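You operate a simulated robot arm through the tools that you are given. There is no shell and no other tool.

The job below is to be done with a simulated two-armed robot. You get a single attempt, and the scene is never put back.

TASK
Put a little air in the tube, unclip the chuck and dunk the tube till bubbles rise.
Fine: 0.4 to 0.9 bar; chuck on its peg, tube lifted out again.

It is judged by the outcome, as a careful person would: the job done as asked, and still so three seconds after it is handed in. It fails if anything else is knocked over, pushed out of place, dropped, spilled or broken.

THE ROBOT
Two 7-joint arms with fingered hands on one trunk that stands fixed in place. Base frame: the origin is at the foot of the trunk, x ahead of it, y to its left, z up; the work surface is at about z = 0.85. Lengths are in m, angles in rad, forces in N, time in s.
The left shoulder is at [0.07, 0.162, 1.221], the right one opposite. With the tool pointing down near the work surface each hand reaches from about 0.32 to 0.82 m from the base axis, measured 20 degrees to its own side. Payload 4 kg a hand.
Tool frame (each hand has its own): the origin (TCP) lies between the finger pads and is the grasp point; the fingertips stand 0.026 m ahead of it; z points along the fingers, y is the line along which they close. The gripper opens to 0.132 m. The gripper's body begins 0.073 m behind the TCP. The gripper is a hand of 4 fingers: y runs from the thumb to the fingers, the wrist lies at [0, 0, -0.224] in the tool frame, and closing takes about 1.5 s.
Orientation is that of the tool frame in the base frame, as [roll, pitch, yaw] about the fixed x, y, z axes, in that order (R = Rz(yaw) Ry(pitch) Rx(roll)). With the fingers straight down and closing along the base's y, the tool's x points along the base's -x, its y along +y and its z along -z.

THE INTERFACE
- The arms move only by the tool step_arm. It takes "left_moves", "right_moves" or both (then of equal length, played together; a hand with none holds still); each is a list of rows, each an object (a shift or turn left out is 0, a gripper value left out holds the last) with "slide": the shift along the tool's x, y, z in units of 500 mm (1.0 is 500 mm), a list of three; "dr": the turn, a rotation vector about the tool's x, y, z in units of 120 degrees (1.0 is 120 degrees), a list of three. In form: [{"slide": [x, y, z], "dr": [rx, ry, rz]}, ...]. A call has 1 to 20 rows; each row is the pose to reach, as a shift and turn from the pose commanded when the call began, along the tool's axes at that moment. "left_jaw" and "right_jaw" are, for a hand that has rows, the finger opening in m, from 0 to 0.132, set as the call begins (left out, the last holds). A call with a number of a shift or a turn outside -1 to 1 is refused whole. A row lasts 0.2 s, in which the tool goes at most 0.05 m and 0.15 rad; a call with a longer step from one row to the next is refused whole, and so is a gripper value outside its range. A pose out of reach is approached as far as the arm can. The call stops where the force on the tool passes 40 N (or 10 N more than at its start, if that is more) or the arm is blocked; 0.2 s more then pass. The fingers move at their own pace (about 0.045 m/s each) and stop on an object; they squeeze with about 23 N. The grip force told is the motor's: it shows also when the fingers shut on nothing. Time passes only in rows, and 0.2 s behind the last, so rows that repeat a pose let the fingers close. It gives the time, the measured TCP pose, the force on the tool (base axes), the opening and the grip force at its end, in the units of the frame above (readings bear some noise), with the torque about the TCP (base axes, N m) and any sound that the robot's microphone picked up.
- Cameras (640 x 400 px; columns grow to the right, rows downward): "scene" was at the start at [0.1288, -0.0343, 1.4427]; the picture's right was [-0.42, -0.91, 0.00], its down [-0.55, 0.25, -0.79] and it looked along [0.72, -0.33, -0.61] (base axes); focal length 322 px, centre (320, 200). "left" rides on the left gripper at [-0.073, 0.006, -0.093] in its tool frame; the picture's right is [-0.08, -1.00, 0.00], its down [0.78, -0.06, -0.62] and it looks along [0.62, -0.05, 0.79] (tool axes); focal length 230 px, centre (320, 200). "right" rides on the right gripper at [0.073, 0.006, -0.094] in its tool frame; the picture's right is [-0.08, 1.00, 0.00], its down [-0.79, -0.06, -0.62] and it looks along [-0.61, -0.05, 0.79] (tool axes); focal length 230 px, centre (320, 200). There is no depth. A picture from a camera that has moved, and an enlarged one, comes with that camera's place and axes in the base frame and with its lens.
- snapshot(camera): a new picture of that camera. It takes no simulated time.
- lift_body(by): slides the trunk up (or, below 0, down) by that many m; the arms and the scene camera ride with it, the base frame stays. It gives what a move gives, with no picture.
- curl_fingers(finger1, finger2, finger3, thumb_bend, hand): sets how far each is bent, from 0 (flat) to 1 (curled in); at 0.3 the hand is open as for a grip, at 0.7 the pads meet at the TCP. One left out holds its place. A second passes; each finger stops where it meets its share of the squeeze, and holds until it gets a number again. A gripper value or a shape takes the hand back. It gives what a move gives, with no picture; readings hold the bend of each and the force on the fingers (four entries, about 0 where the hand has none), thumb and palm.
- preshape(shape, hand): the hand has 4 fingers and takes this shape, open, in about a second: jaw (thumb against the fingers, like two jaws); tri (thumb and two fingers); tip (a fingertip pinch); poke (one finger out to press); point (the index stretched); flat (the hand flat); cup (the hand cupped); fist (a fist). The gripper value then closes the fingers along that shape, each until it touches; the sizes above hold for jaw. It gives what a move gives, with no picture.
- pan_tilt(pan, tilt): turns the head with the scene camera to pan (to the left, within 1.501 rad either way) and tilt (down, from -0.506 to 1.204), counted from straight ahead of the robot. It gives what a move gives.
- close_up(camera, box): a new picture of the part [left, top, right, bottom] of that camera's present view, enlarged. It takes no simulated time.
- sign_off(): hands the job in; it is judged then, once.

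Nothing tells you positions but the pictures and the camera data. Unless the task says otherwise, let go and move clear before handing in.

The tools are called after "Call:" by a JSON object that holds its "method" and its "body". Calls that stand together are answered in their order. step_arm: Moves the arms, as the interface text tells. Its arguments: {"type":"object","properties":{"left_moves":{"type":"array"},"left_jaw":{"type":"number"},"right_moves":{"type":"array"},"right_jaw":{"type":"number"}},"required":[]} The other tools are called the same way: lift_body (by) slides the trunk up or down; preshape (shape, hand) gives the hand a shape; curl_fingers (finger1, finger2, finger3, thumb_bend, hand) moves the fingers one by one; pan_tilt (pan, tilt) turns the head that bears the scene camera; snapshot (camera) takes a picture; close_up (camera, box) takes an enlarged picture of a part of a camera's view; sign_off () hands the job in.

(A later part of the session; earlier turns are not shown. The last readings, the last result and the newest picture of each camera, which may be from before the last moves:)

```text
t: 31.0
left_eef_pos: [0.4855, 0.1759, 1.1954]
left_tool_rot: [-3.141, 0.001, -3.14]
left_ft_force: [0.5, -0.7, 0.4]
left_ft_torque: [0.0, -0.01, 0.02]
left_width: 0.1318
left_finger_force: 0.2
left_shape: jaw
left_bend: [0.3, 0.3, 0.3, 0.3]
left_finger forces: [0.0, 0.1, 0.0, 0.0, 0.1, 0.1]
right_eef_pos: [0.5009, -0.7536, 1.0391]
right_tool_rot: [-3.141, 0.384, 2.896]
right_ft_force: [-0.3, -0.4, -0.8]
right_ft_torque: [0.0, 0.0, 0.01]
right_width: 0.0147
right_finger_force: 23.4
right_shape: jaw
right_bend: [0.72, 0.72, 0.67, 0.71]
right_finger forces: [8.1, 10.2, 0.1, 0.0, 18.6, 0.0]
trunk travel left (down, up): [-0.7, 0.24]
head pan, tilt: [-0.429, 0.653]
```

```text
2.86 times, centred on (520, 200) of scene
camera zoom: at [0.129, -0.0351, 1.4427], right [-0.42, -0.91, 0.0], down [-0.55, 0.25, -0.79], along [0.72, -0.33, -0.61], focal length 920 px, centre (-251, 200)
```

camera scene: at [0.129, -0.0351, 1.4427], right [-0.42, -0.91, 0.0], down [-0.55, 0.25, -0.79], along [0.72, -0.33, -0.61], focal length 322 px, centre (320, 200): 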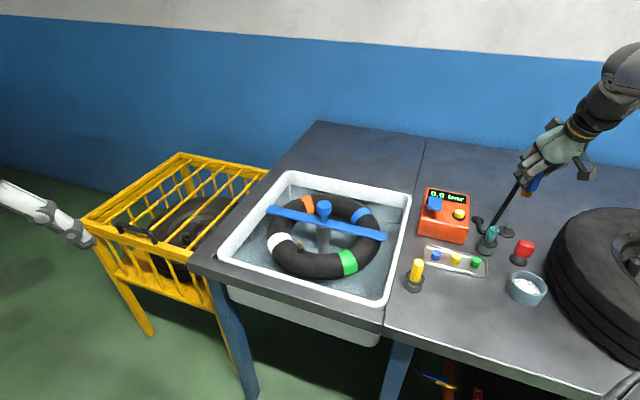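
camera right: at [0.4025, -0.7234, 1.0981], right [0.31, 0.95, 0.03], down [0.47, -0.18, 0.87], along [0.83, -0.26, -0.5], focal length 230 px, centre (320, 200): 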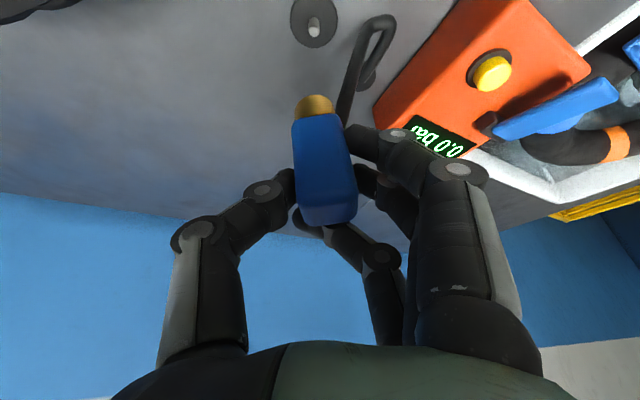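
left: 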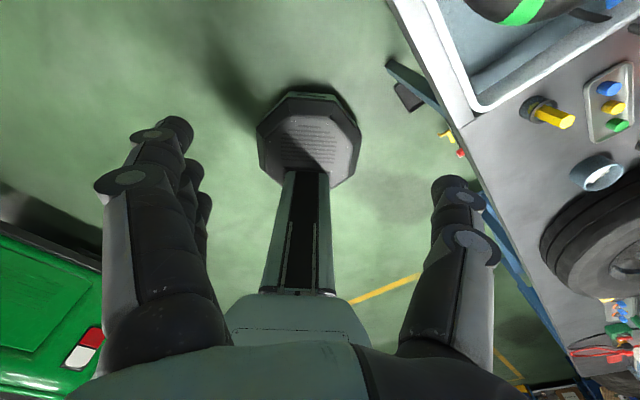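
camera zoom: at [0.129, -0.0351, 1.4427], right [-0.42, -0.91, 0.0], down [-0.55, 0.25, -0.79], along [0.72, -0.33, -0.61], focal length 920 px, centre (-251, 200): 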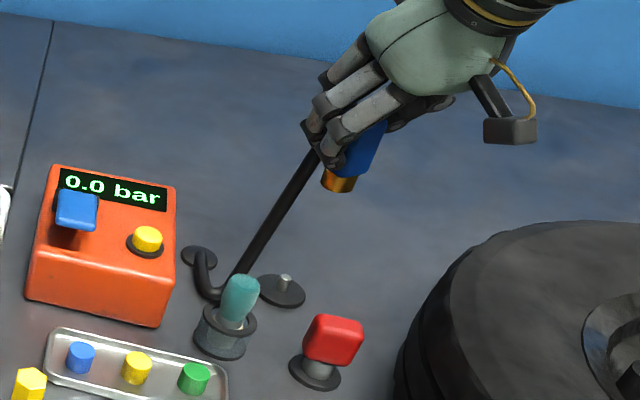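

The peg is at about [0.497, -0.753], and the chuck's collar is almost directly above it. I go down most of the way and check again.

Call:
{"method": "step_arm", "body": {"right_moves": [{"slide": [0.021, 0, 0.0555]}, {"slide": [0.042, 0.001, 0.111]}, {"slide": [0.063, 0.001, 0.1664]}]}}

Call:
{"method": "snapshot", "body": {"camera": "right"}}

Call:
{"method": "close_up", "body": {"camera": "right", "box": [250, 40, 400, 150]}}

Call:
{"method": "close_up", "body": {"camera": "scene", "box": [460, 170, 570, 270]}}

```text
t: 31.8
left_eef_pos: [0.4866, 0.1757, 1.1949]
left_tool_rot: [-3.141, 0.001, 3.14]
left_ft_force: [0.3, 0.8, 0.5]
left_ft_torque: [0.03, 0.01, 0.02]
left_width: 0.1318
left_finger_force: 0.1
left_shape: jaw
left_bend: [0.3, 0.3, 0.3, 0.3]
left_finger forces: [0.0, 0.1, 0.0, 0.1, 0.0, 0.0]
right_eef_pos: [0.5039, -0.7517, 0.9454]
right_tool_rot: [3.139, 0.385, 2.895]
right_ft_force: [-0.2, -0.3, -1.0]
right_ft_torque: [-0.01, -0.02, 0.02]
right_width: 0.0147
right_finger_force: 23.2
right_shape: jaw
right_bend: [0.72, 0.72, 0.67, 0.71]
right_finger forces: [7.9, 10.2, 0.0, 0.1, 18.6, 0.0]
trunk travel left (down, up): [-0.7, 0.24]
head pan, tilt: [-0.429, 0.653]
```

```text
taken
camera right: at [0.4064, -0.7217, 1.0054], right [0.31, 0.95, 0.03], down [0.47, -0.18, 0.87], along [0.83, -0.26, -0.5], focal length 230 px, centre (320, 200)
```

right: 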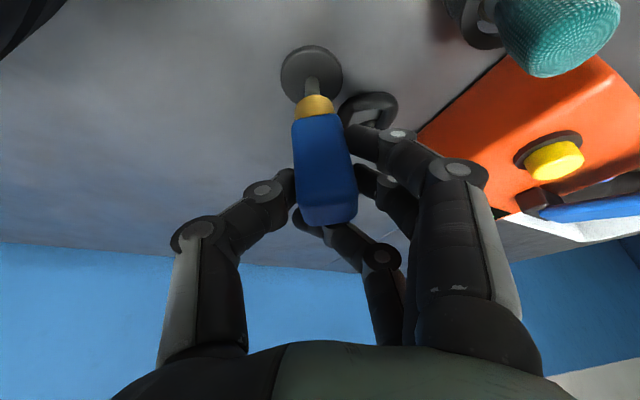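

```text
3.64 times, centred on (325, 95) of right
camera zoom: at [0.4064, -0.7217, 1.0054], right [0.31, 0.95, 0.03], down [0.47, -0.18, 0.87], along [0.83, -0.26, -0.5], focal length 837 px, centre (302, 582)
```

zoom: 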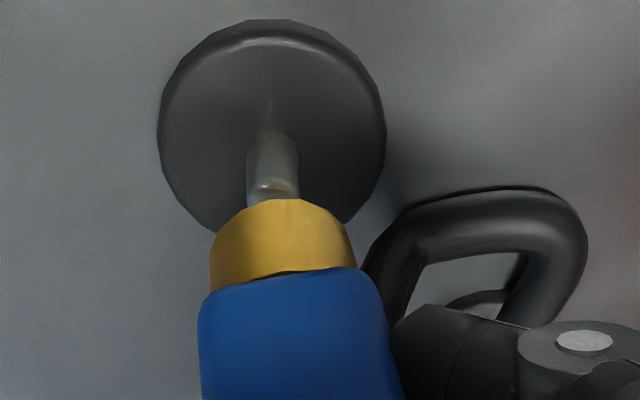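

```text
4.00 times, centred on (515, 220) of scene
camera zoom: at [0.1294, -0.0349, 1.4427], right [-0.42, -0.91, 0.0], down [-0.55, 0.25, -0.79], along [0.72, -0.33, -0.61], focal length 1288 px, centre (-460, 120)
```

zoom: 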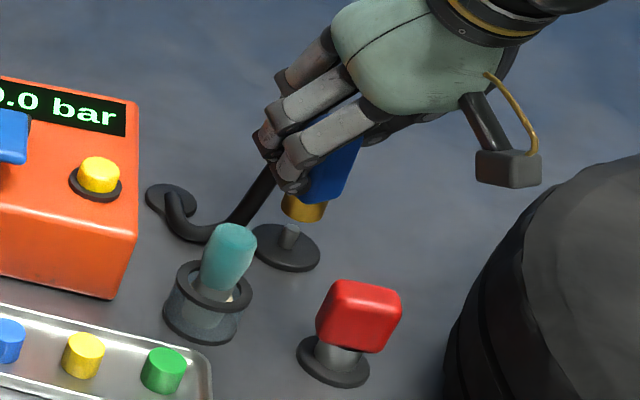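

The collar hangs just over the stub. I enlarge both views to measure the remaining offset.

Call:
{"method": "close_up", "body": {"camera": "right", "box": [285, 55, 345, 125]}}

Call:
{"method": "close_up", "body": {"camera": "scene", "box": [495, 200, 530, 240]}}

```text
5.71 times, centred on (315, 90) of right
camera zoom: at [0.4064, -0.7217, 1.0054], right [0.31, 0.95, 0.03], down [0.47, -0.18, 0.87], along [0.83, -0.26, -0.5], focal length 1315 px, centre (349, 829)
```

zoom: 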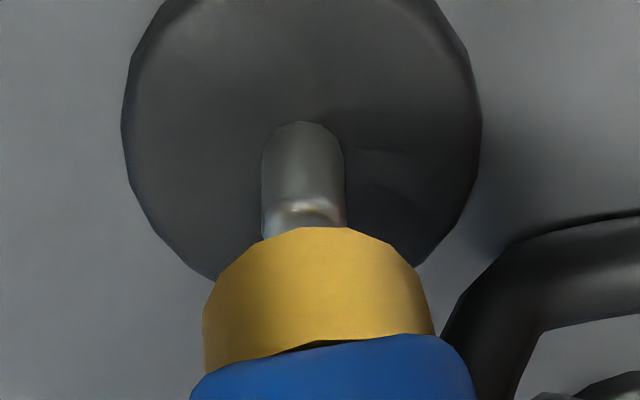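

```text
10.00 times, centred on (512, 220) of scene
camera zoom: at [0.1294, -0.0349, 1.4427], right [-0.42, -0.91, 0.0], down [-0.55, 0.25, -0.79], along [0.72, -0.33, -0.61], focal length 3221 px, centre (-1605, 0)
```

zoom: 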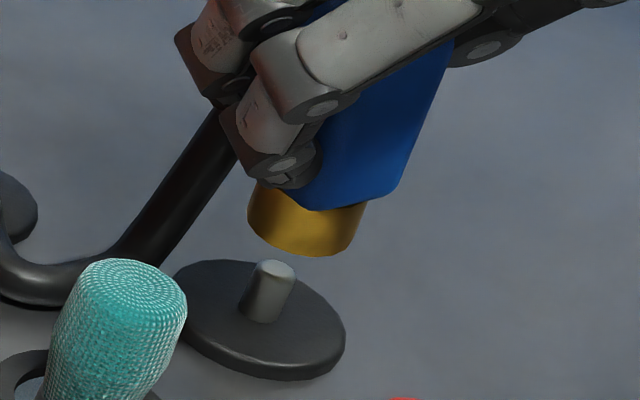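

Both views agree: the collar must move about +3 mm in x and −2.4 mm in y, with 15 mm still to go to the stub's top. I make that correction while lowering 10 mm.

Call:
{"method": "step_arm", "body": {"right_moves": [{"slide": [-0.0055, -0.0032, 0.0026]}, {"slide": [0.001, -0.0032, 0.0212]}]}}

Call:
{"method": "close_up", "body": {"camera": "right", "box": [285, 55, 345, 125]}}

Call:
{"method": "close_up", "body": {"camera": "scene", "box": [495, 200, 530, 240]}}

```text
t: 32.4
left_eef_pos: [0.4857, 0.1756, 1.196]
left_tool_rot: [-3.138, -0.003, 3.141]
left_ft_force: [0.3, -0.8, 0.6]
left_ft_torque: [0.0, -0.04, 0.0]
left_width: 0.132
left_finger_force: 0.0
left_shape: jaw
left_bend: [0.3, 0.3, 0.3, 0.3]
left_finger forces: [0.0, 0.1, 0.0, 0.1, 0.0, 0.0]
right_eef_pos: [0.5065, -0.7547, 0.9383]
right_tool_rot: [-3.141, 0.384, 2.896]
right_ft_force: [0.5, 0.6, -0.6]
right_ft_torque: [0.02, 0.0, 0.03]
right_width: 0.0151
right_finger_force: 22.7
right_shape: jaw
right_bend: [0.72, 0.72, 0.67, 0.71]
right_finger forces: [7.9, 10.2, 0.1, 0.1, 18.5, 0.0]
trunk travel left (down, up): [-0.7, 0.24]
head pan, tilt: [-0.429, 0.653]
```

```text
5.71 times, centred on (315, 90) of right
camera zoom: at [0.4085, -0.7244, 0.998], right [0.31, 0.95, 0.03], down [0.47, -0.18, 0.87], along [0.83, -0.26, -0.5], focal length 1315 px, centre (349, 829)
```

zoom: 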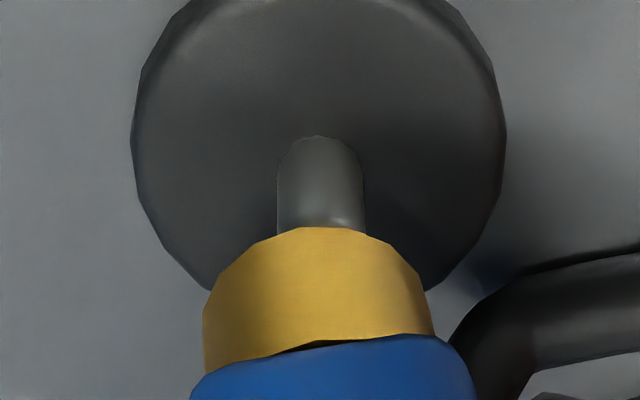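

```text
10.00 times, centred on (512, 220) of scene
camera zoom: at [0.1292, -0.0351, 1.4426], right [-0.42, -0.91, 0.0], down [-0.55, 0.25, -0.79], along [0.72, -0.33, -0.61], focal length 3221 px, centre (-1605, 0)
```

zoom: 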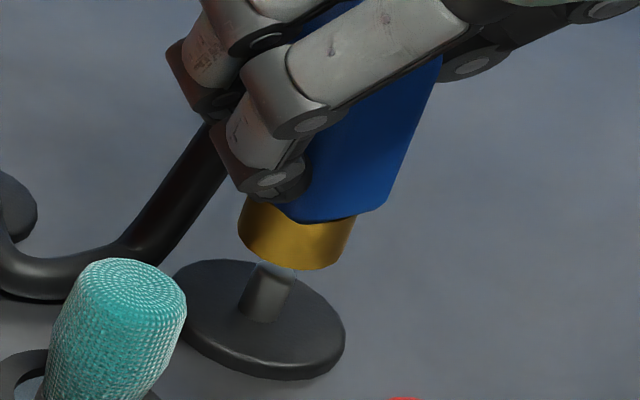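

Lateral offset is now within a millimetre in both views, with about 7 mm to the stub top. I lower gently and watch the force.

Call:
{"method": "step_arm", "body": {"right_moves": [{"slide": [0.003, 0, 0.0074]}, {"slide": [0.006, 0, 0.0148]}, {"slide": [0.009, 0, 0.0223]}]}}

Call:
{"method": "close_up", "body": {"camera": "right", "box": [285, 55, 345, 125]}}

Call:
{"method": "close_up", "body": {"camera": "scene", "box": [495, 200, 530, 240]}}

```text
t: 33.2
left_eef_pos: [0.4862, 0.1755, 1.1954]
left_tool_rot: [-3.142, 0.0, -3.14]
left_ft_force: [-0.2, 1.1, -0.2]
left_ft_torque: [0.01, 0.01, 0.0]
left_width: 0.1317
left_finger_force: 0.1
left_shape: jaw
left_bend: [0.3, 0.3, 0.3, 0.3]
left_finger forces: [0.1, 0.0, 0.1, 0.1, 0.0, 0.0]
right_eef_pos: [0.5079, -0.7554, 0.9274]
right_tool_rot: [-3.142, 0.384, 2.894]
right_ft_force: [0.3, -0.7, -0.8]
right_ft_torque: [-0.01, -0.01, 0.0]
right_width: 0.0149
right_finger_force: 23.2
right_shape: jaw
right_bend: [0.72, 0.72, 0.67, 0.71]
right_finger forces: [7.9, 10.3, 0.0, 0.0, 18.5, 0.0]
trunk travel left (down, up): [-0.7, 0.24]
head pan, tilt: [-0.429, 0.653]
```

```text
5.71 times, centred on (315, 90) of right
camera zoom: at [0.4085, -0.725, 0.987], right [0.31, 0.95, 0.03], down [0.47, -0.18, 0.87], along [0.83, -0.26, -0.5], focal length 1315 px, centre (349, 829)
```

zoom: 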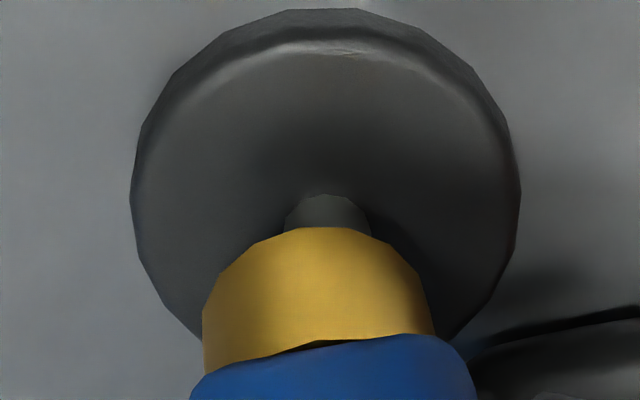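

```text
10.00 times, centred on (512, 220) of scene
camera zoom: at [0.1289, -0.0345, 1.4427], right [-0.42, -0.91, 0.0], down [-0.55, 0.25, -0.79], along [0.72, -0.33, -0.61], focal length 3221 px, centre (-1605, 0)
```

zoom: 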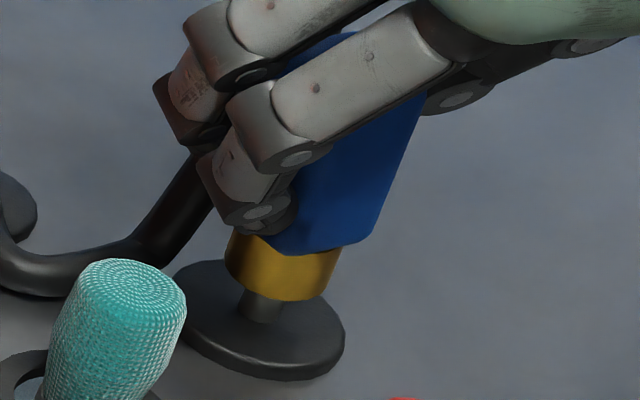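

The stub is entering the collar with no resistance. I nudge 1 mm sideways and go on down in 3 mm steps.

Call:
{"method": "step_arm", "body": {"right_moves": [{"slide": [0.0022, 0.002, 0.0056]}, {"slide": [0.0044, 0.002, 0.0111]}, {"slide": [0.0066, 0.002, 0.0167]}]}}

Call:
{"method": "close_up", "body": {"camera": "right", "box": [285, 55, 345, 125]}}

Call:
{"method": "close_up", "body": {"camera": "scene", "box": [495, 200, 530, 240]}}

```text
t: 34.0
left_eef_pos: [0.4853, 0.1754, 1.1953]
left_tool_rot: [3.141, 0.0, -3.141]
left_ft_force: [0.1, 0.5, 0.7]
left_ft_torque: [-0.04, 0.03, 0.01]
left_width: 0.1319
left_finger_force: 0.1
left_shape: jaw
left_bend: [0.3, 0.3, 0.3, 0.3]
left_finger forces: [0.0, 0.0, 0.0, 0.0, 0.1, 0.1]
right_eef_pos: [0.5081, -0.7542, 0.919]
right_tool_rot: [3.14, 0.385, 2.896]
right_ft_force: [0.1, 0.5, -0.8]
right_ft_torque: [-0.02, 0.02, 0.02]
right_width: 0.0153
right_finger_force: 23.3
right_shape: jaw
right_bend: [0.72, 0.72, 0.67, 0.71]
right_finger forces: [7.9, 10.1, 0.0, 0.0, 18.5, 0.0]
trunk travel left (down, up): [-0.7, 0.24]
head pan, tilt: [-0.429, 0.653]
```

```text
5.71 times, centred on (315, 90) of right
camera zoom: at [0.4093, -0.7235, 0.9781], right [0.31, 0.95, 0.03], down [0.47, -0.18, 0.87], along [0.83, -0.26, -0.5], focal length 1315 px, centre (349, 829)
```

zoom: 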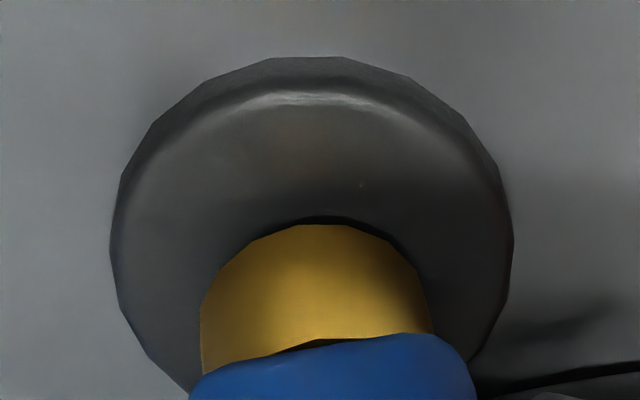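

```text
10.00 times, centred on (512, 220) of scene
camera zoom: at [0.1289, -0.0345, 1.4427], right [-0.42, -0.91, 0.0], down [-0.55, 0.25, -0.79], along [0.72, -0.33, -0.61], focal length 3221 px, centre (-1605, 0)
```

zoom: 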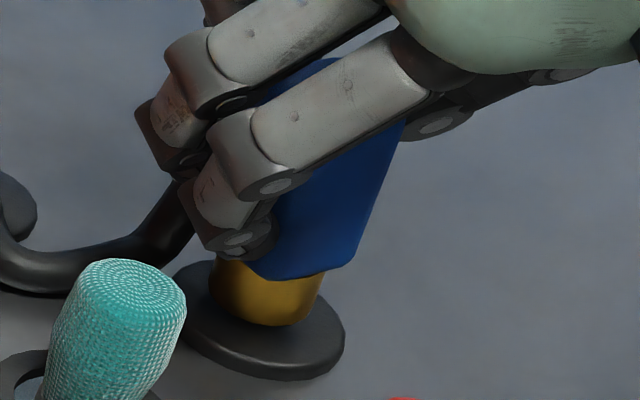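

The collar is nearly down on the disc and well centred. I press the last few millimetres.

Call:
{"method": "step_arm", "body": {"right_moves": [{"slide": [0.0022, 0, 0.0056]}, {"slide": [0.0038, 0, 0.0093]}]}}

Call:
{"method": "close_up", "body": {"camera": "right", "box": [285, 55, 345, 125]}}

Call:
{"method": "close_up", "body": {"camera": "scene", "box": [490, 190, 540, 240]}}

```text
t: 34.6
left_eef_pos: [0.4848, 0.1771, 1.1964]
left_tool_rot: [3.141, 0.0, 3.141]
left_ft_force: [-0.1, 0.3, 1.1]
left_ft_torque: [0.01, 0.03, 0.01]
left_width: 0.1319
left_finger_force: 0.1
left_shape: jaw
left_bend: [0.3, 0.3, 0.3, 0.3]
left_finger forces: [0.1, 0.0, 0.1, 0.0, 0.0, 0.0]
right_eef_pos: [0.5078, -0.7547, 0.914]
right_tool_rot: [-3.14, 0.386, 2.897]
right_ft_force: [-0.2, -2.0, 4.6]
right_ft_torque: [-0.02, 0.03, -0.01]
right_width: 0.0151
right_finger_force: 22.9
right_shape: jaw
right_bend: [0.72, 0.72, 0.67, 0.71]
right_finger forces: [8.3, 9.8, 0.0, 0.0, 20.5, 0.1]
trunk travel left (down, up): [-0.7, 0.24]
head pan, tilt: [-0.429, 0.653]
```

```text
5.71 times, centred on (315, 90) of right
camera zoom: at [0.4093, -0.7234, 0.9739], right [0.31, 0.95, 0.03], down [0.47, -0.18, 0.87], along [0.83, -0.26, -0.5], focal length 1315 px, centre (349, 829)
```

zoom: 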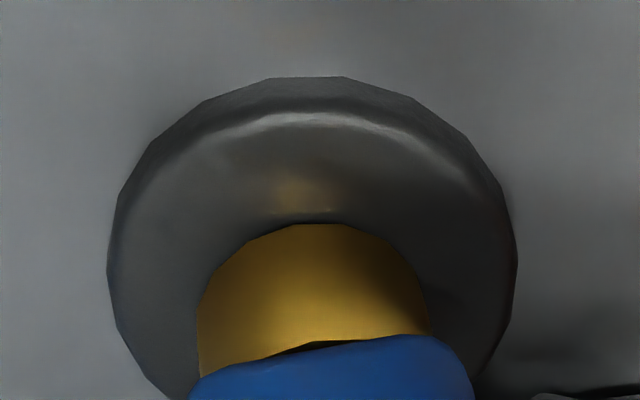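

```text
8.00 times, centred on (515, 215) of scene
camera zoom: at [0.1279, -0.0336, 1.4429], right [-0.42, -0.91, 0.0], down [-0.55, 0.25, -0.79], along [0.72, -0.33, -0.61], focal length 2577 px, centre (-1240, 80)
```

zoom: 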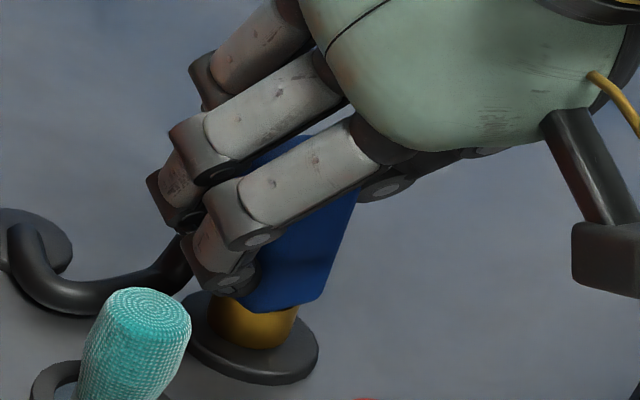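

The collar is seated on the disc with about 5 N of contact force. I open the hand gently to release the chuck.

Call:
{"method": "step_arm", "body": {"right_moves": [{"slide": [0, 0, 0]}, {"slide": [0, 0, 0]}, {"slide": [0, 0, 0]}, {"slide": [0, 0, 0]}, {"slide": [0, 0, 0]}], "right_jaw": 0.05}}

Call:
{"method": "snapshot", "body": {"camera": "right"}}

Call:
{"method": "close_up", "body": {"camera": "scene", "box": [470, 170, 560, 260]}}

```text
t: 35.8
left_eef_pos: [0.4849, 0.1761, 1.1964]
left_tool_rot: [-3.141, 0.0, 3.141]
left_ft_force: [0.2, -0.4, -0.9]
left_ft_torque: [0.03, 0.0, -0.02]
left_width: 0.132
left_finger_force: 0.0
left_shape: jaw
left_bend: [0.3, 0.3, 0.3, 0.3]
left_finger forces: [0.0, 0.0, 0.1, 0.0, 0.1, 0.0]
right_eef_pos: [0.5076, -0.7544, 0.9146]
right_tool_rot: [3.141, 0.384, 2.9]
right_ft_force: [-0.2, -0.5, -0.3]
right_ft_torque: [-0.01, -0.01, -0.01]
right_width: 0.0495
right_finger_force: 0.0
right_shape: jaw
right_bend: [0.74, 0.74, 0.73, 0.7]
right_finger forces: [0.0, 0.0, 0.0, 0.1, 0.0, 0.0]
trunk travel left (down, up): [-0.7, 0.24]
head pan, tilt: [-0.429, 0.653]
```

```text
taken
camera right: at [0.4094, -0.7236, 0.9727], right [0.31, 0.95, 0.03], down [0.47, -0.18, 0.87], along [0.83, -0.26, -0.5], focal length 230 px, centre (320, 200)
```

right: 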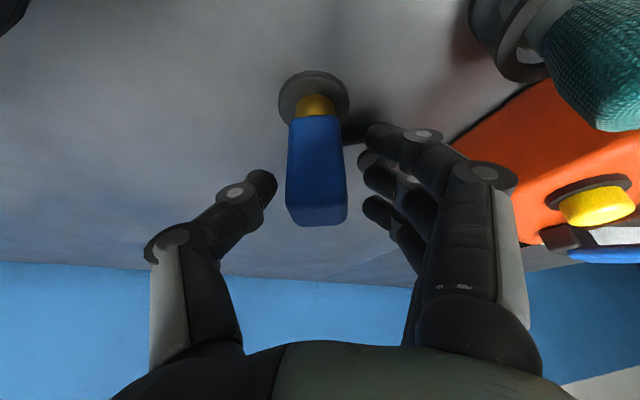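

```text
4.44 times, centred on (515, 215) of scene
camera zoom: at [0.1287, -0.0342, 1.4427], right [-0.42, -0.91, 0.0], down [-0.55, 0.25, -0.79], along [0.72, -0.33, -0.61], focal length 1432 px, centre (-547, 133)
```

zoom: 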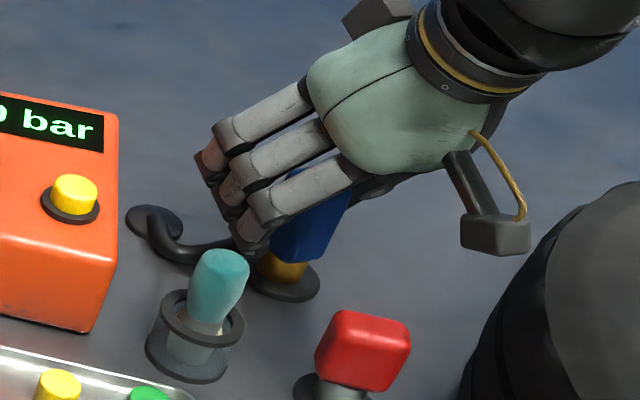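

The chuck stands upright on its peg, free of the fingers. I back straight up.

Call:
{"method": "step_arm", "body": {"right_moves": [{"slide": [-0.0112, 0, -0.0278]}, {"slide": [-0.03, 0, -0.0742]}, {"slide": [-0.06, 0, -0.1484]}, {"slide": [-0.09, 0, -0.2225]}]}}

Call:
{"method": "snapshot", "body": {"camera": "right"}}

Call:
{"method": "snapshot", "body": {"camera": "scene"}}

Call:
{"method": "close_up", "body": {"camera": "scene", "box": [440, 180, 560, 270]}}

```text
t: 36.8
left_eef_pos: [0.4849, 0.1776, 1.1962]
left_tool_rot: [-3.14, -0.001, 3.142]
left_ft_force: [0.7, -0.1, 0.0]
left_ft_torque: [0.03, 0.03, 0.0]
left_width: 0.132
left_finger_force: 0.0
left_shape: jaw
left_bend: [0.3, 0.3, 0.3, 0.3]
left_finger forces: [0.1, 0.0, 0.1, 0.0, 0.0, 0.0]
right_eef_pos: [0.506, -0.7535, 1.0354]
right_tool_rot: [-3.14, 0.383, 2.897]
right_ft_force: [0.2, 0.1, -1.0]
right_ft_torque: [-0.01, 0.01, -0.01]
right_width: 0.0495
right_finger_force: 0.0
right_shape: jaw
right_bend: [0.74, 0.74, 0.73, 0.7]
right_finger forces: [0.0, 0.1, 0.0, 0.0, 0.0, 0.0]
trunk travel left (down, up): [-0.7, 0.24]
head pan, tilt: [-0.429, 0.653]
```

```text
taken
camera right: at [0.4068, -0.7239, 1.0952], right [0.31, 0.95, 0.03], down [0.47, -0.18, 0.87], along [0.83, -0.26, -0.5], focal length 230 px, centre (320, 200)
```

right: 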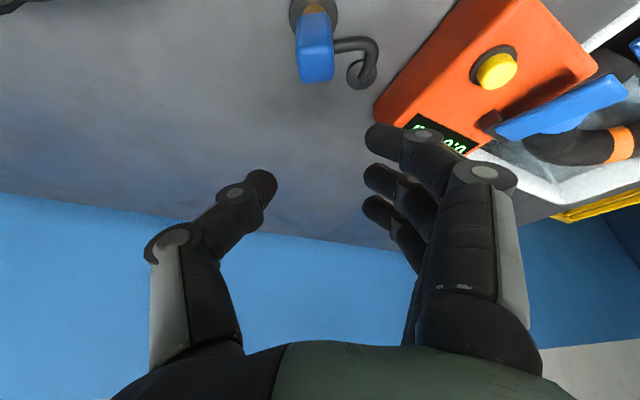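

```text
taken
camera scene: at [0.1285, -0.0329, 1.4427], right [-0.42, -0.91, 0.0], down [-0.55, 0.25, -0.79], along [0.72, -0.33, -0.61], focal length 322 px, centre (320, 200)
```

scene: 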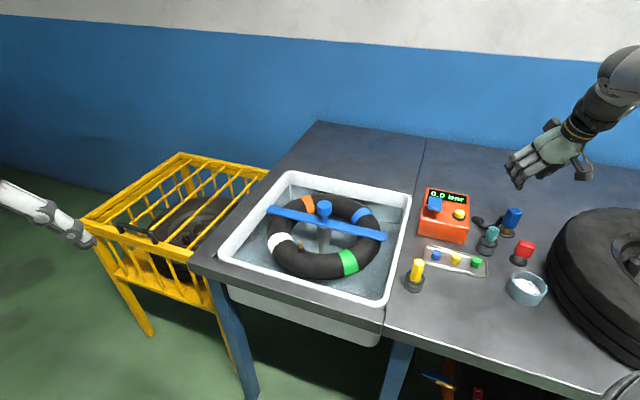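

```text
4.44 times, centred on (500, 225) of scene
camera zoom: at [0.1285, -0.0329, 1.4427], right [-0.42, -0.91, 0.0], down [-0.55, 0.25, -0.79], along [0.72, -0.33, -0.61], focal length 1432 px, centre (-480, 89)
```

zoom: 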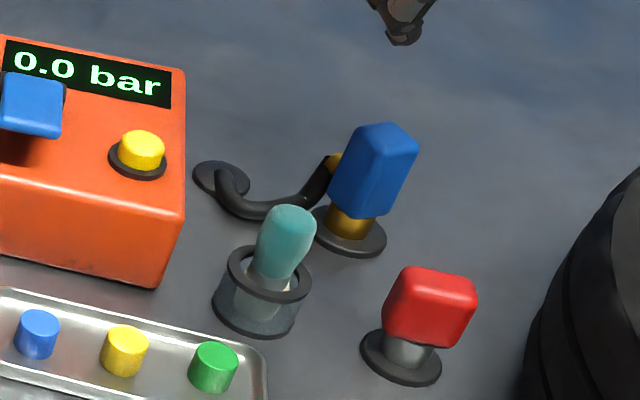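

The chuck now sits on its peg, and the tube with the blue bar is untouched. Next I bring the right hand, still tilted, over to the bar's knob for the dunking.

Call:
{"method": "step_arm", "body": {"right_moves": [{"slide": [-0.0124, 0.0742, 0.0024], "dr": [-0.0156, 0, -0.0386]}, {"slide": [-0.0247, 0.1483, 0.0047], "dr": [-0.0312, 0, -0.0773]}, {"slide": [-0.0371, 0.2225, 0.0071], "dr": [-0.0468, 0, -0.1159]}, {"slide": [-0.0495, 0.2966, 0.0095], "dr": [-0.0624, 0, -0.1545]}, {"slide": [-0.0619, 0.3708, 0.0119], "dr": [-0.0781, 0, -0.1932]}, {"slide": [-0.0742, 0.4449, 0.0142], "dr": [-0.0937, 0, -0.2318]}, {"slide": [-0.0866, 0.5191, 0.0166], "dr": [-0.1093, 0, -0.2704]}, {"slide": [-0.099, 0.5932, 0.019], "dr": [-0.1249, 0, -0.309]}, {"slide": [-0.1113, 0.6674, 0.0213], "dr": [-0.1405, 0, -0.3477]}, {"slide": [-0.1237, 0.7415, 0.0237], "dr": [-0.1561, 0, -0.3863]}, {"slide": [-0.1361, 0.8157, 0.0261], "dr": [-0.1717, 0, -0.4249]}, {"slide": [-0.1484, 0.8898, 0.0284], "dr": [-0.1873, 0, -0.4636]}], "right_jaw": 0.065}}

Call:
{"method": "snapshot", "body": {"camera": "right"}}

Call:
{"method": "snapshot", "body": {"camera": "scene"}}

```text
t: 39.4
left_eef_pos: [0.4876, 0.1777, 1.1952]
left_tool_rot: [-3.14, -0.002, 3.141]
left_ft_force: [0.2, 1.0, 0.4]
left_ft_torque: [-0.02, 0.03, 0.0]
left_width: 0.132
left_finger_force: 0.0
left_shape: jaw
left_bend: [0.3, 0.3, 0.3, 0.3]
left_finger forces: [0.0, 0.0, 0.0, 0.0, 0.0, 0.1]
right_eef_pos: [0.6853, -0.3427, 1.0475]
right_tool_rot: [3.142, 0.381, -2.338]
right_ft_force: [-0.4, 0.3, 0.1]
right_ft_torque: [-0.02, 0.01, 0.02]
right_width: 0.0641
right_finger_force: 0.1
right_shape: jaw
right_bend: [0.73, 0.73, 0.73, 0.7]
right_finger forces: [0.0, 0.0, 0.1, 0.0, 0.0, 0.1]
trunk travel left (down, up): [-0.7, 0.24]
head pan, tilt: [-0.429, 0.653]
```

```text
taken
camera right: at [0.6099, -0.4115, 1.1072], right [-0.67, 0.74, 0.03], down [0.39, 0.32, 0.86], along [0.63, 0.59, -0.5], focal length 230 px, centre (320, 200)
```

right: 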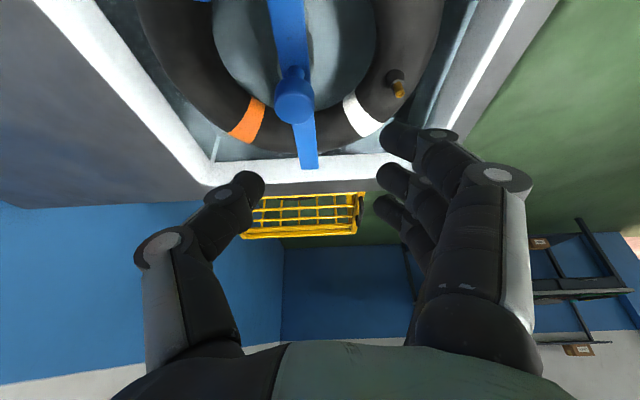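

```text
taken
camera scene: at [0.1299, -0.0326, 1.4426], right [-0.42, -0.91, 0.0], down [-0.55, 0.25, -0.79], along [0.72, -0.33, -0.61], focal length 322 px, centre (320, 200)
```

scene: 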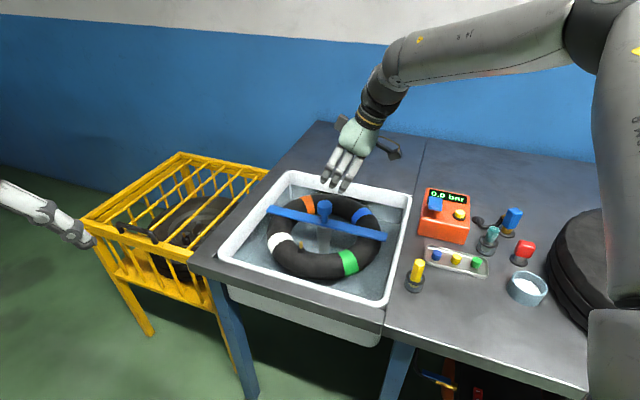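

The hand is behind and above the knob, aligned along the bar. I zoom in to place the knob accurately.

Call:
{"method": "close_up", "body": {"camera": "right", "box": [240, 40, 360, 180]}}

Call:
{"method": "close_up", "body": {"camera": "scene", "box": [290, 180, 370, 250]}}

```text
2.86 times, centred on (300, 110) of right
camera zoom: at [0.6099, -0.4115, 1.1072], right [-0.67, 0.74, 0.03], down [0.39, 0.32, 0.86], along [0.63, 0.59, -0.5], focal length 657 px, centre (377, 457)
```

zoom: 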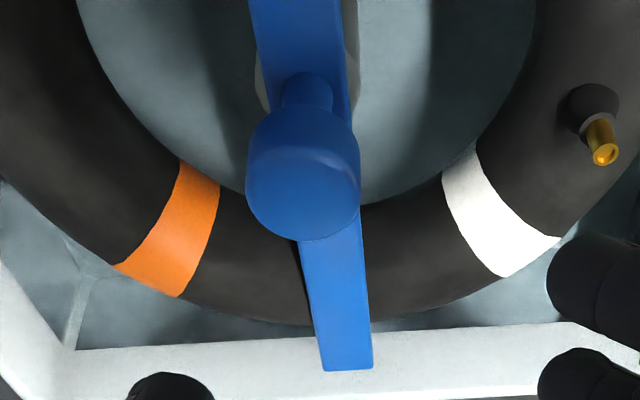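

```text
5.71 times, centred on (330, 215) of scene
camera zoom: at [0.1299, -0.0326, 1.4426], right [-0.42, -0.91, 0.0], down [-0.55, 0.25, -0.79], along [0.72, -0.33, -0.61], focal length 1841 px, centre (263, 114)
```

zoom: 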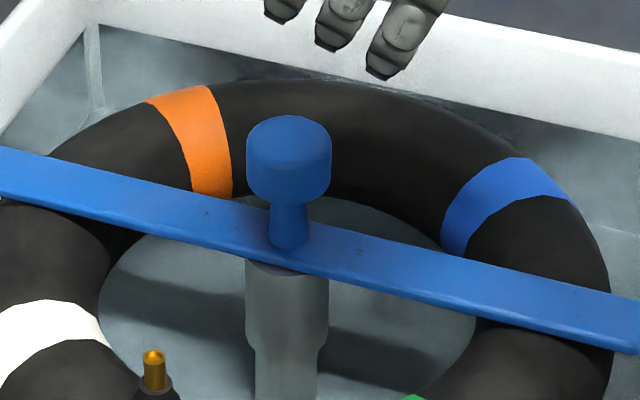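

Triangulating from both cameras puts the knob top at about [0.739, -0.325, 0.907], further out and lower than I first thought. I therefore tilt the hand to 30° and turn it slightly before approaching, so that it stays within reach.

Call:
{"method": "step_arm", "body": {"right_moves": [{"slide": [0, 0, 0], "dr": [0.0155, 0, 0.0387]}, {"slide": [0, 0, 0], "dr": [0.031, 0, 0.0773]}]}}

Call:
{"method": "step_arm", "body": {"right_moves": [{"slide": [0, 0, 0], "dr": [0, -0.0333, 0]}, {"slide": [0, 0, 0], "dr": [0, -0.0667, 0]}]}}

Call:
{"method": "snapshot", "body": {"camera": "right"}}

Call:
{"method": "close_up", "body": {"camera": "right", "box": [250, 20, 390, 160]}}

```text
t: 40.0
left_eef_pos: [0.4857, 0.1767, 1.1961]
left_tool_rot: [3.14, -0.001, -3.14]
left_ft_force: [-0.4, -0.7, 0.4]
left_ft_torque: [-0.01, 0.02, -0.04]
left_width: 0.1316
left_finger_force: 0.0
left_shape: jaw
left_bend: [0.3, 0.3, 0.3, 0.3]
left_finger forces: [0.0, 0.1, 0.0, 0.0, 0.1, 0.0]
right_eef_pos: [0.6866, -0.3415, 1.0474]
right_tool_rot: [-3.141, 0.384, -2.514]
right_ft_force: [-0.3, -1.1, 0.3]
right_ft_torque: [0.0, 0.01, 0.01]
right_width: 0.0642
right_finger_force: 0.1
right_shape: jaw
right_bend: [0.73, 0.73, 0.73, 0.7]
right_finger forces: [0.1, 0.0, 0.1, 0.0, 0.0, 0.0]
trunk travel left (down, up): [-0.7, 0.24]
head pan, tilt: [-0.429, 0.653]
```

```text
t: 40.6
left_eef_pos: [0.4852, 0.1751, 1.1961]
left_tool_rot: [3.141, 0.001, 3.141]
left_ft_force: [-0.6, 0.1, 0.6]
left_ft_torque: [0.05, 0.0, -0.01]
left_width: 0.1318
left_finger_force: 0.1
left_shape: jaw
left_bend: [0.3, 0.3, 0.3, 0.3]
left_finger forces: [0.1, 0.1, 0.0, 0.1, 0.0, 0.0]
right_eef_pos: [0.6863, -0.3417, 1.0476]
right_tool_rot: [-3.139, 0.525, -2.515]
right_ft_force: [0.3, 0.0, 0.6]
right_ft_torque: [0.0, -0.02, 0.0]
right_width: 0.0645
right_finger_force: 0.0
right_shape: jaw
right_bend: [0.73, 0.73, 0.73, 0.7]
right_finger forces: [0.0, 0.0, 0.0, 0.0, 0.1, 0.1]
trunk travel left (down, up): [-0.7, 0.24]
head pan, tilt: [-0.429, 0.653]
```

```text
taken
camera right: at [0.5942, -0.4022, 1.0926], right [-0.53, 0.85, 0.04], down [0.34, 0.17, 0.93], along [0.78, 0.51, -0.37], focal length 230 px, centre (320, 200)
```

right: 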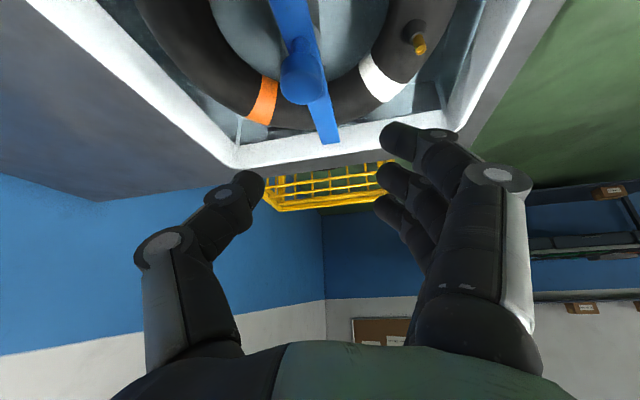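

```text
2.86 times, centred on (320, 90) of right
camera zoom: at [0.5942, -0.4022, 1.0926], right [-0.53, 0.85, 0.04], down [0.34, 0.17, 0.93], along [0.78, 0.51, -0.37], focal length 657 px, centre (320, 514)
```

zoom: 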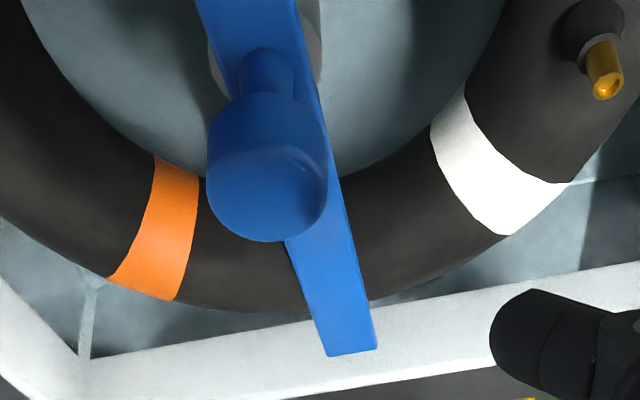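

The knob top is confirmed at about [0.740, -0.324, 0.908]. I move to 9 cm short of it along the tilted approach line.

Call:
{"method": "step_arm", "body": {"right_moves": [{"slide": [0.0288, -0.0172, 0.0673]}, {"slide": [0.0576, -0.0344, 0.1346]}]}}

Call:
{"method": "snapshot", "body": {"camera": "right"}}

Call:
{"method": "close_up", "body": {"camera": "scene", "box": [250, 140, 410, 280]}}

```text
t: 41.2
left_eef_pos: [0.4853, 0.1758, 1.1959]
left_tool_rot: [-3.14, 0.0, 3.14]
left_ft_force: [0.9, -0.9, 0.0]
left_ft_torque: [0.0, 0.02, 0.03]
left_width: 0.1319
left_finger_force: 0.1
left_shape: jaw
left_bend: [0.3, 0.3, 0.3, 0.3]
left_finger forces: [0.0, 0.0, 0.0, 0.1, 0.0, 0.0]
right_eef_pos: [0.7015, -0.3486, 0.9725]
right_tool_rot: [3.139, 0.523, -2.514]
right_ft_force: [0.4, -0.9, 1.1]
right_ft_torque: [-0.05, -0.01, -0.03]
right_width: 0.0644
right_finger_force: 0.0
right_shape: jaw
right_bend: [0.73, 0.73, 0.73, 0.7]
right_finger forces: [0.1, 0.0, 0.0, 0.0, 0.0, 0.1]
trunk travel left (down, up): [-0.7, 0.24]
head pan, tilt: [-0.429, 0.653]
```

```text
taken
camera right: at [0.6099, -0.4085, 1.0192], right [-0.53, 0.85, 0.04], down [0.34, 0.17, 0.93], along [0.78, 0.51, -0.38], focal length 230 px, centre (320, 200)
```

right: 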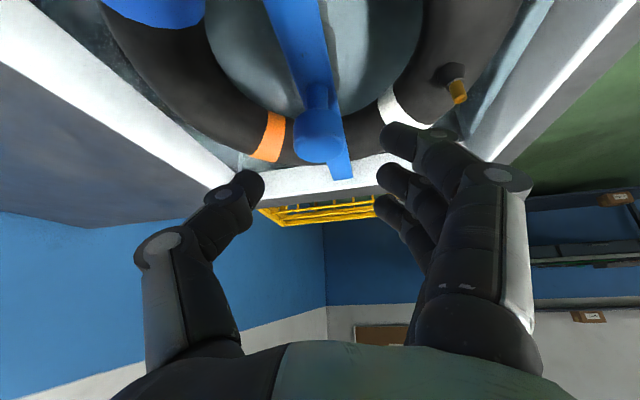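

```text
2.86 times, centred on (330, 210) of scene
camera zoom: at [0.1304, -0.0351, 1.4426], right [-0.42, -0.91, 0.0], down [-0.55, 0.25, -0.79], along [0.72, -0.33, -0.61], focal length 920 px, centre (291, 171)
```

zoom: 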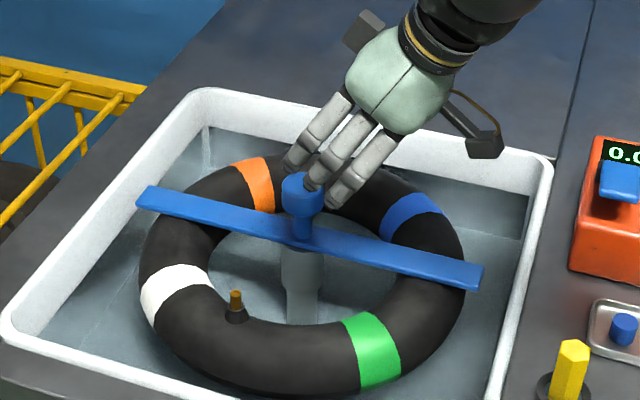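

The knob lies centred between thumb and fingers. I advance along the approach line, first 50 mm.

Call:
{"method": "step_arm", "body": {"right_moves": [{"slide": [-0.001, -0.002, 0.05]}, {"slide": [-0.002, -0.004, 0.1]}]}}

Call:
{"method": "snapshot", "body": {"camera": "right"}}

Call:
{"method": "close_up", "body": {"camera": "scene", "box": [250, 140, 410, 280]}}

```text
t: 41.8
left_eef_pos: [0.4877, 0.1759, 1.1948]
left_tool_rot: [3.141, -0.002, -3.14]
left_ft_force: [0.9, 0.3, 0.4]
left_ft_torque: [-0.03, 0.04, 0.04]
left_width: 0.1317
left_finger_force: 0.1
left_shape: jaw
left_bend: [0.3, 0.3, 0.3, 0.3]
left_finger forces: [0.0, 0.1, 0.1, 0.0, 0.0, 0.0]
right_eef_pos: [0.7257, -0.3338, 0.9315]
right_tool_rot: [-3.141, 0.523, -2.515]
right_ft_force: [0.0, -0.5, 0.0]
right_ft_torque: [0.01, 0.02, -0.02]
right_width: 0.0642
right_finger_force: 0.0
right_shape: jaw
right_bend: [0.73, 0.73, 0.73, 0.7]
right_finger forces: [0.1, 0.1, 0.0, 0.1, 0.1, 0.1]
trunk travel left (down, up): [-0.7, 0.24]
head pan, tilt: [-0.429, 0.653]
```

```text
taken
camera right: at [0.6334, -0.3936, 0.9772], right [-0.53, 0.85, 0.04], down [0.34, 0.17, 0.93], along [0.78, 0.5, -0.38], focal length 230 px, centre (320, 200)
```

right: 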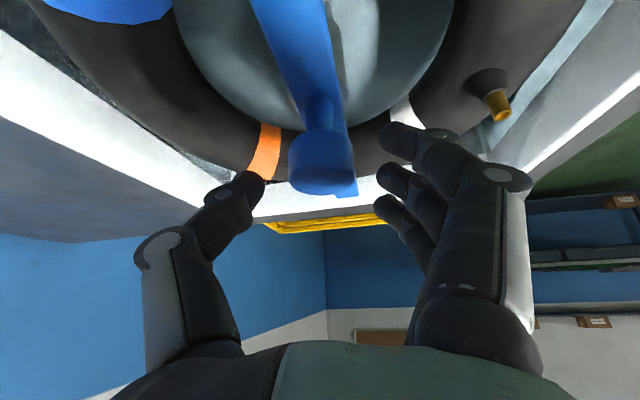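

```text
2.86 times, centred on (330, 210) of scene
camera zoom: at [0.1305, -0.0343, 1.4426], right [-0.42, -0.91, 0.0], down [-0.55, 0.25, -0.79], along [0.72, -0.33, -0.61], focal length 920 px, centre (291, 171)
```

zoom: 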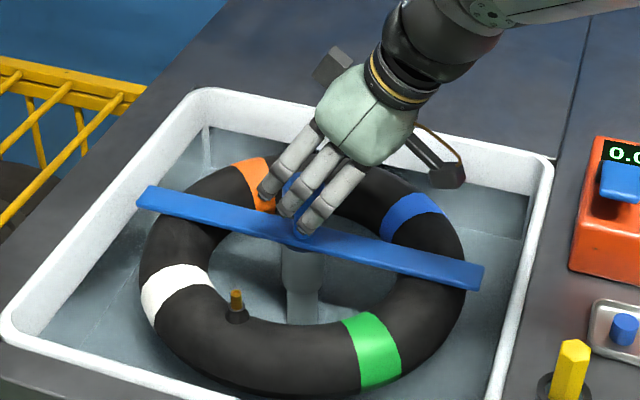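

Still centred. I advance the last 37 mm and close the hand on the knob.

Call:
{"method": "step_arm", "body": {"right_moves": [{"slide": [0.002, 0, 0.037]}, {"slide": [0.004, 0, 0.075]}]}}

Call:
{"method": "step_arm", "body": {"right_moves": [{"slide": [0, 0, 0]}, {"slide": [0, 0, 0]}, {"slide": [0, 0, 0]}, {"slide": [0, 0, 0]}, {"slide": [0, 0, 0]}], "right_jaw": 0.0}}

Call:
{"method": "snapshot", "body": {"camera": "right"}}

Call:
{"method": "close_up", "body": {"camera": "scene", "box": [250, 140, 410, 280]}}

```text
t: 42.4
left_eef_pos: [0.4864, 0.1768, 1.1965]
left_tool_rot: [-3.141, -0.001, -3.14]
left_ft_force: [0.2, -0.2, 0.3]
left_ft_torque: [-0.01, 0.03, -0.03]
left_width: 0.132
left_finger_force: 0.1
left_shape: jaw
left_bend: [0.3, 0.3, 0.3, 0.3]
left_finger forces: [0.0, 0.0, 0.0, 0.0, 0.0, 0.0]
right_eef_pos: [0.733, -0.3259, 0.9046]
right_tool_rot: [3.141, 0.524, -2.514]
right_ft_force: [0.2, -0.2, 0.4]
right_ft_torque: [-0.02, 0.02, -0.01]
right_width: 0.0643
right_finger_force: 0.0
right_shape: jaw
right_bend: [0.73, 0.73, 0.73, 0.7]
right_finger forces: [0.0, 0.0, 0.1, 0.0, 0.0, 0.1]
right hand out of reach, approached as far as the arm can: row 2
trunk travel left (down, up): [-0.7, 0.24]
head pan, tilt: [-0.429, 0.653]
```

```text
t: 43.6
left_eef_pos: [0.4861, 0.1765, 1.1948]
left_tool_rot: [3.141, 0.0, -3.141]
left_ft_force: [0.4, 0.6, 0.0]
left_ft_torque: [-0.01, -0.01, -0.02]
left_width: 0.1316
left_finger_force: 0.0
left_shape: jaw
left_bend: [0.3, 0.3, 0.3, 0.3]
left_finger forces: [0.0, 0.0, 0.0, 0.0, 0.0, 0.0]
right_eef_pos: [0.7317, -0.3259, 0.9043]
right_tool_rot: [3.14, 0.523, -2.516]
right_ft_force: [0.4, 1.2, -2.0]
right_ft_torque: [0.08, 0.28, 0.01]
right_width: 0.0179
right_finger_force: 23.0
right_shape: jaw
right_bend: [0.69, 0.73, 0.66, 0.71]
right_finger forces: [10.8, 6.5, 5.2, 0.0, 21.1, 0.0]
trunk travel left (down, up): [-0.7, 0.24]
head pan, tilt: [-0.429, 0.653]
```

```text
taken
camera right: at [0.6395, -0.3855, 0.9487], right [-0.53, 0.85, 0.04], down [0.34, 0.17, 0.93], along [0.78, 0.51, -0.37], focal length 230 px, centre (320, 200)
```

right: 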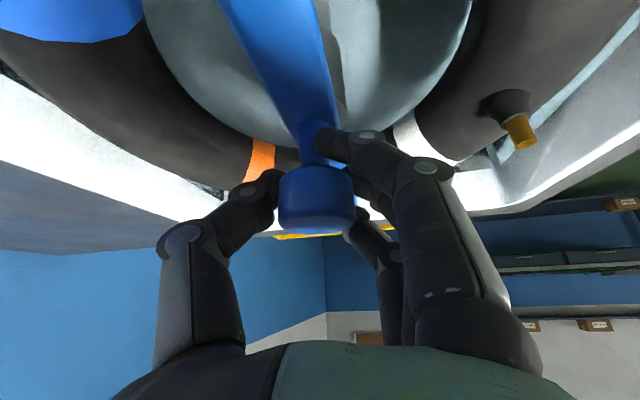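

```text
2.86 times, centred on (330, 210) of scene
camera zoom: at [0.1293, -0.0341, 1.4426], right [-0.42, -0.91, 0.0], down [-0.55, 0.25, -0.79], along [0.72, -0.33, -0.61], focal length 920 px, centre (291, 171)
```

zoom: 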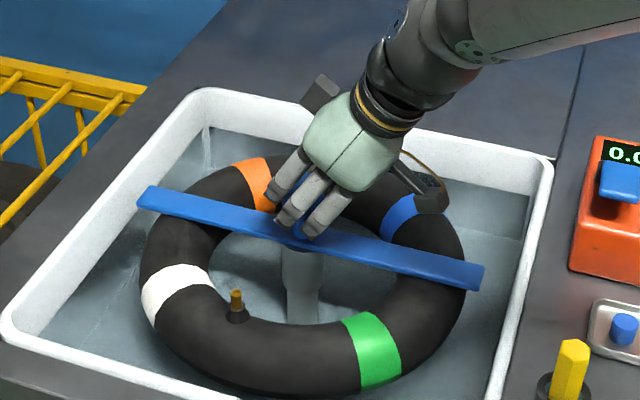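

I hold the knob firmly, but the arm is near the end of its reach going further down. Lowering the trunk carries the whole arm straight down, so I use that to push the bar, starting with 1 cm and watching the force.

Call:
{"method": "lift_body", "body": {"by": -0.01}}

Call:
{"method": "snapshot", "body": {"camera": "right"}}

Call:
{"method": "close_up", "body": {"camera": "scene", "box": [230, 140, 430, 310]}}

```text
t: 44.2
left_eef_pos: [0.4847, 0.1774, 1.186]
left_tool_rot: [-3.14, 0.001, 3.141]
left_ft_force: [-0.1, -0.5, 0.3]
left_ft_torque: [0.01, -0.01, -0.01]
left_width: 0.1316
left_finger_force: 0.2
left_shape: jaw
left_bend: [0.3, 0.3, 0.3, 0.3]
left_finger forces: [0.0, 0.0, 0.0, 0.0, 0.0, 0.0]
right_eef_pos: [0.7318, -0.3256, 0.8959]
right_tool_rot: [-3.139, 0.525, -2.514]
right_ft_force: [-1.2, 1.5, 4.8]
right_ft_torque: [0.1, 0.31, 0.01]
right_width: 0.0183
right_finger_force: 22.7
right_shape: jaw
right_bend: [0.69, 0.73, 0.66, 0.71]
right_finger forces: [13.2, 5.7, 6.0, 0.0, 21.5, 0.1]
trunk travel left (down, up): [-0.69, 0.25]
head pan, tilt: [-0.429, 0.653]
```

```text
taken
camera right: at [0.6392, -0.3853, 0.9401], right [-0.53, 0.85, 0.04], down [0.33, 0.17, 0.93], along [0.78, 0.51, -0.37], focal length 230 px, centre (320, 200)
```

right: 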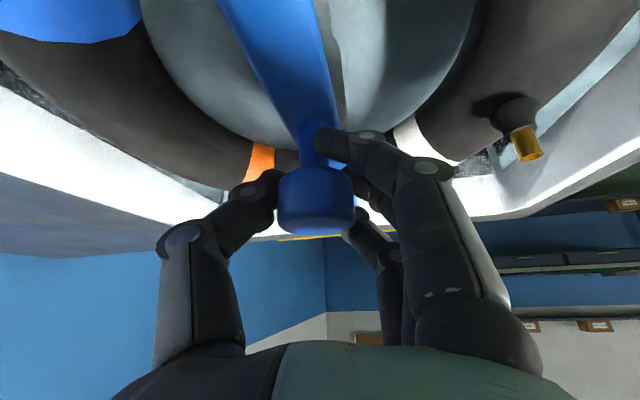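

```text
2.35 times, centred on (330, 225) of scene
camera zoom: at [0.1281, -0.0337, 1.4328], right [-0.42, -0.91, 0.0], down [-0.55, 0.25, -0.79], along [0.72, -0.33, -0.61], focal length 758 px, centre (296, 141)
```

zoom: 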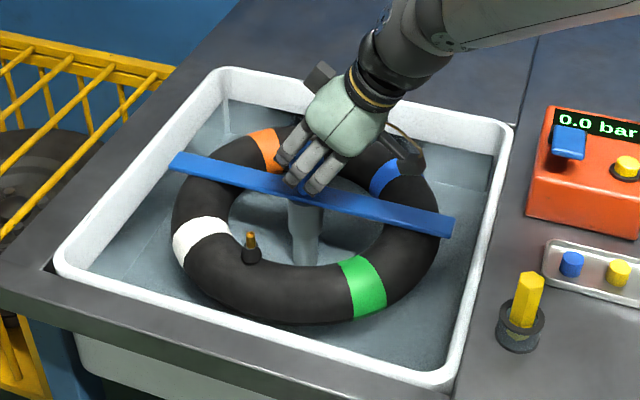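

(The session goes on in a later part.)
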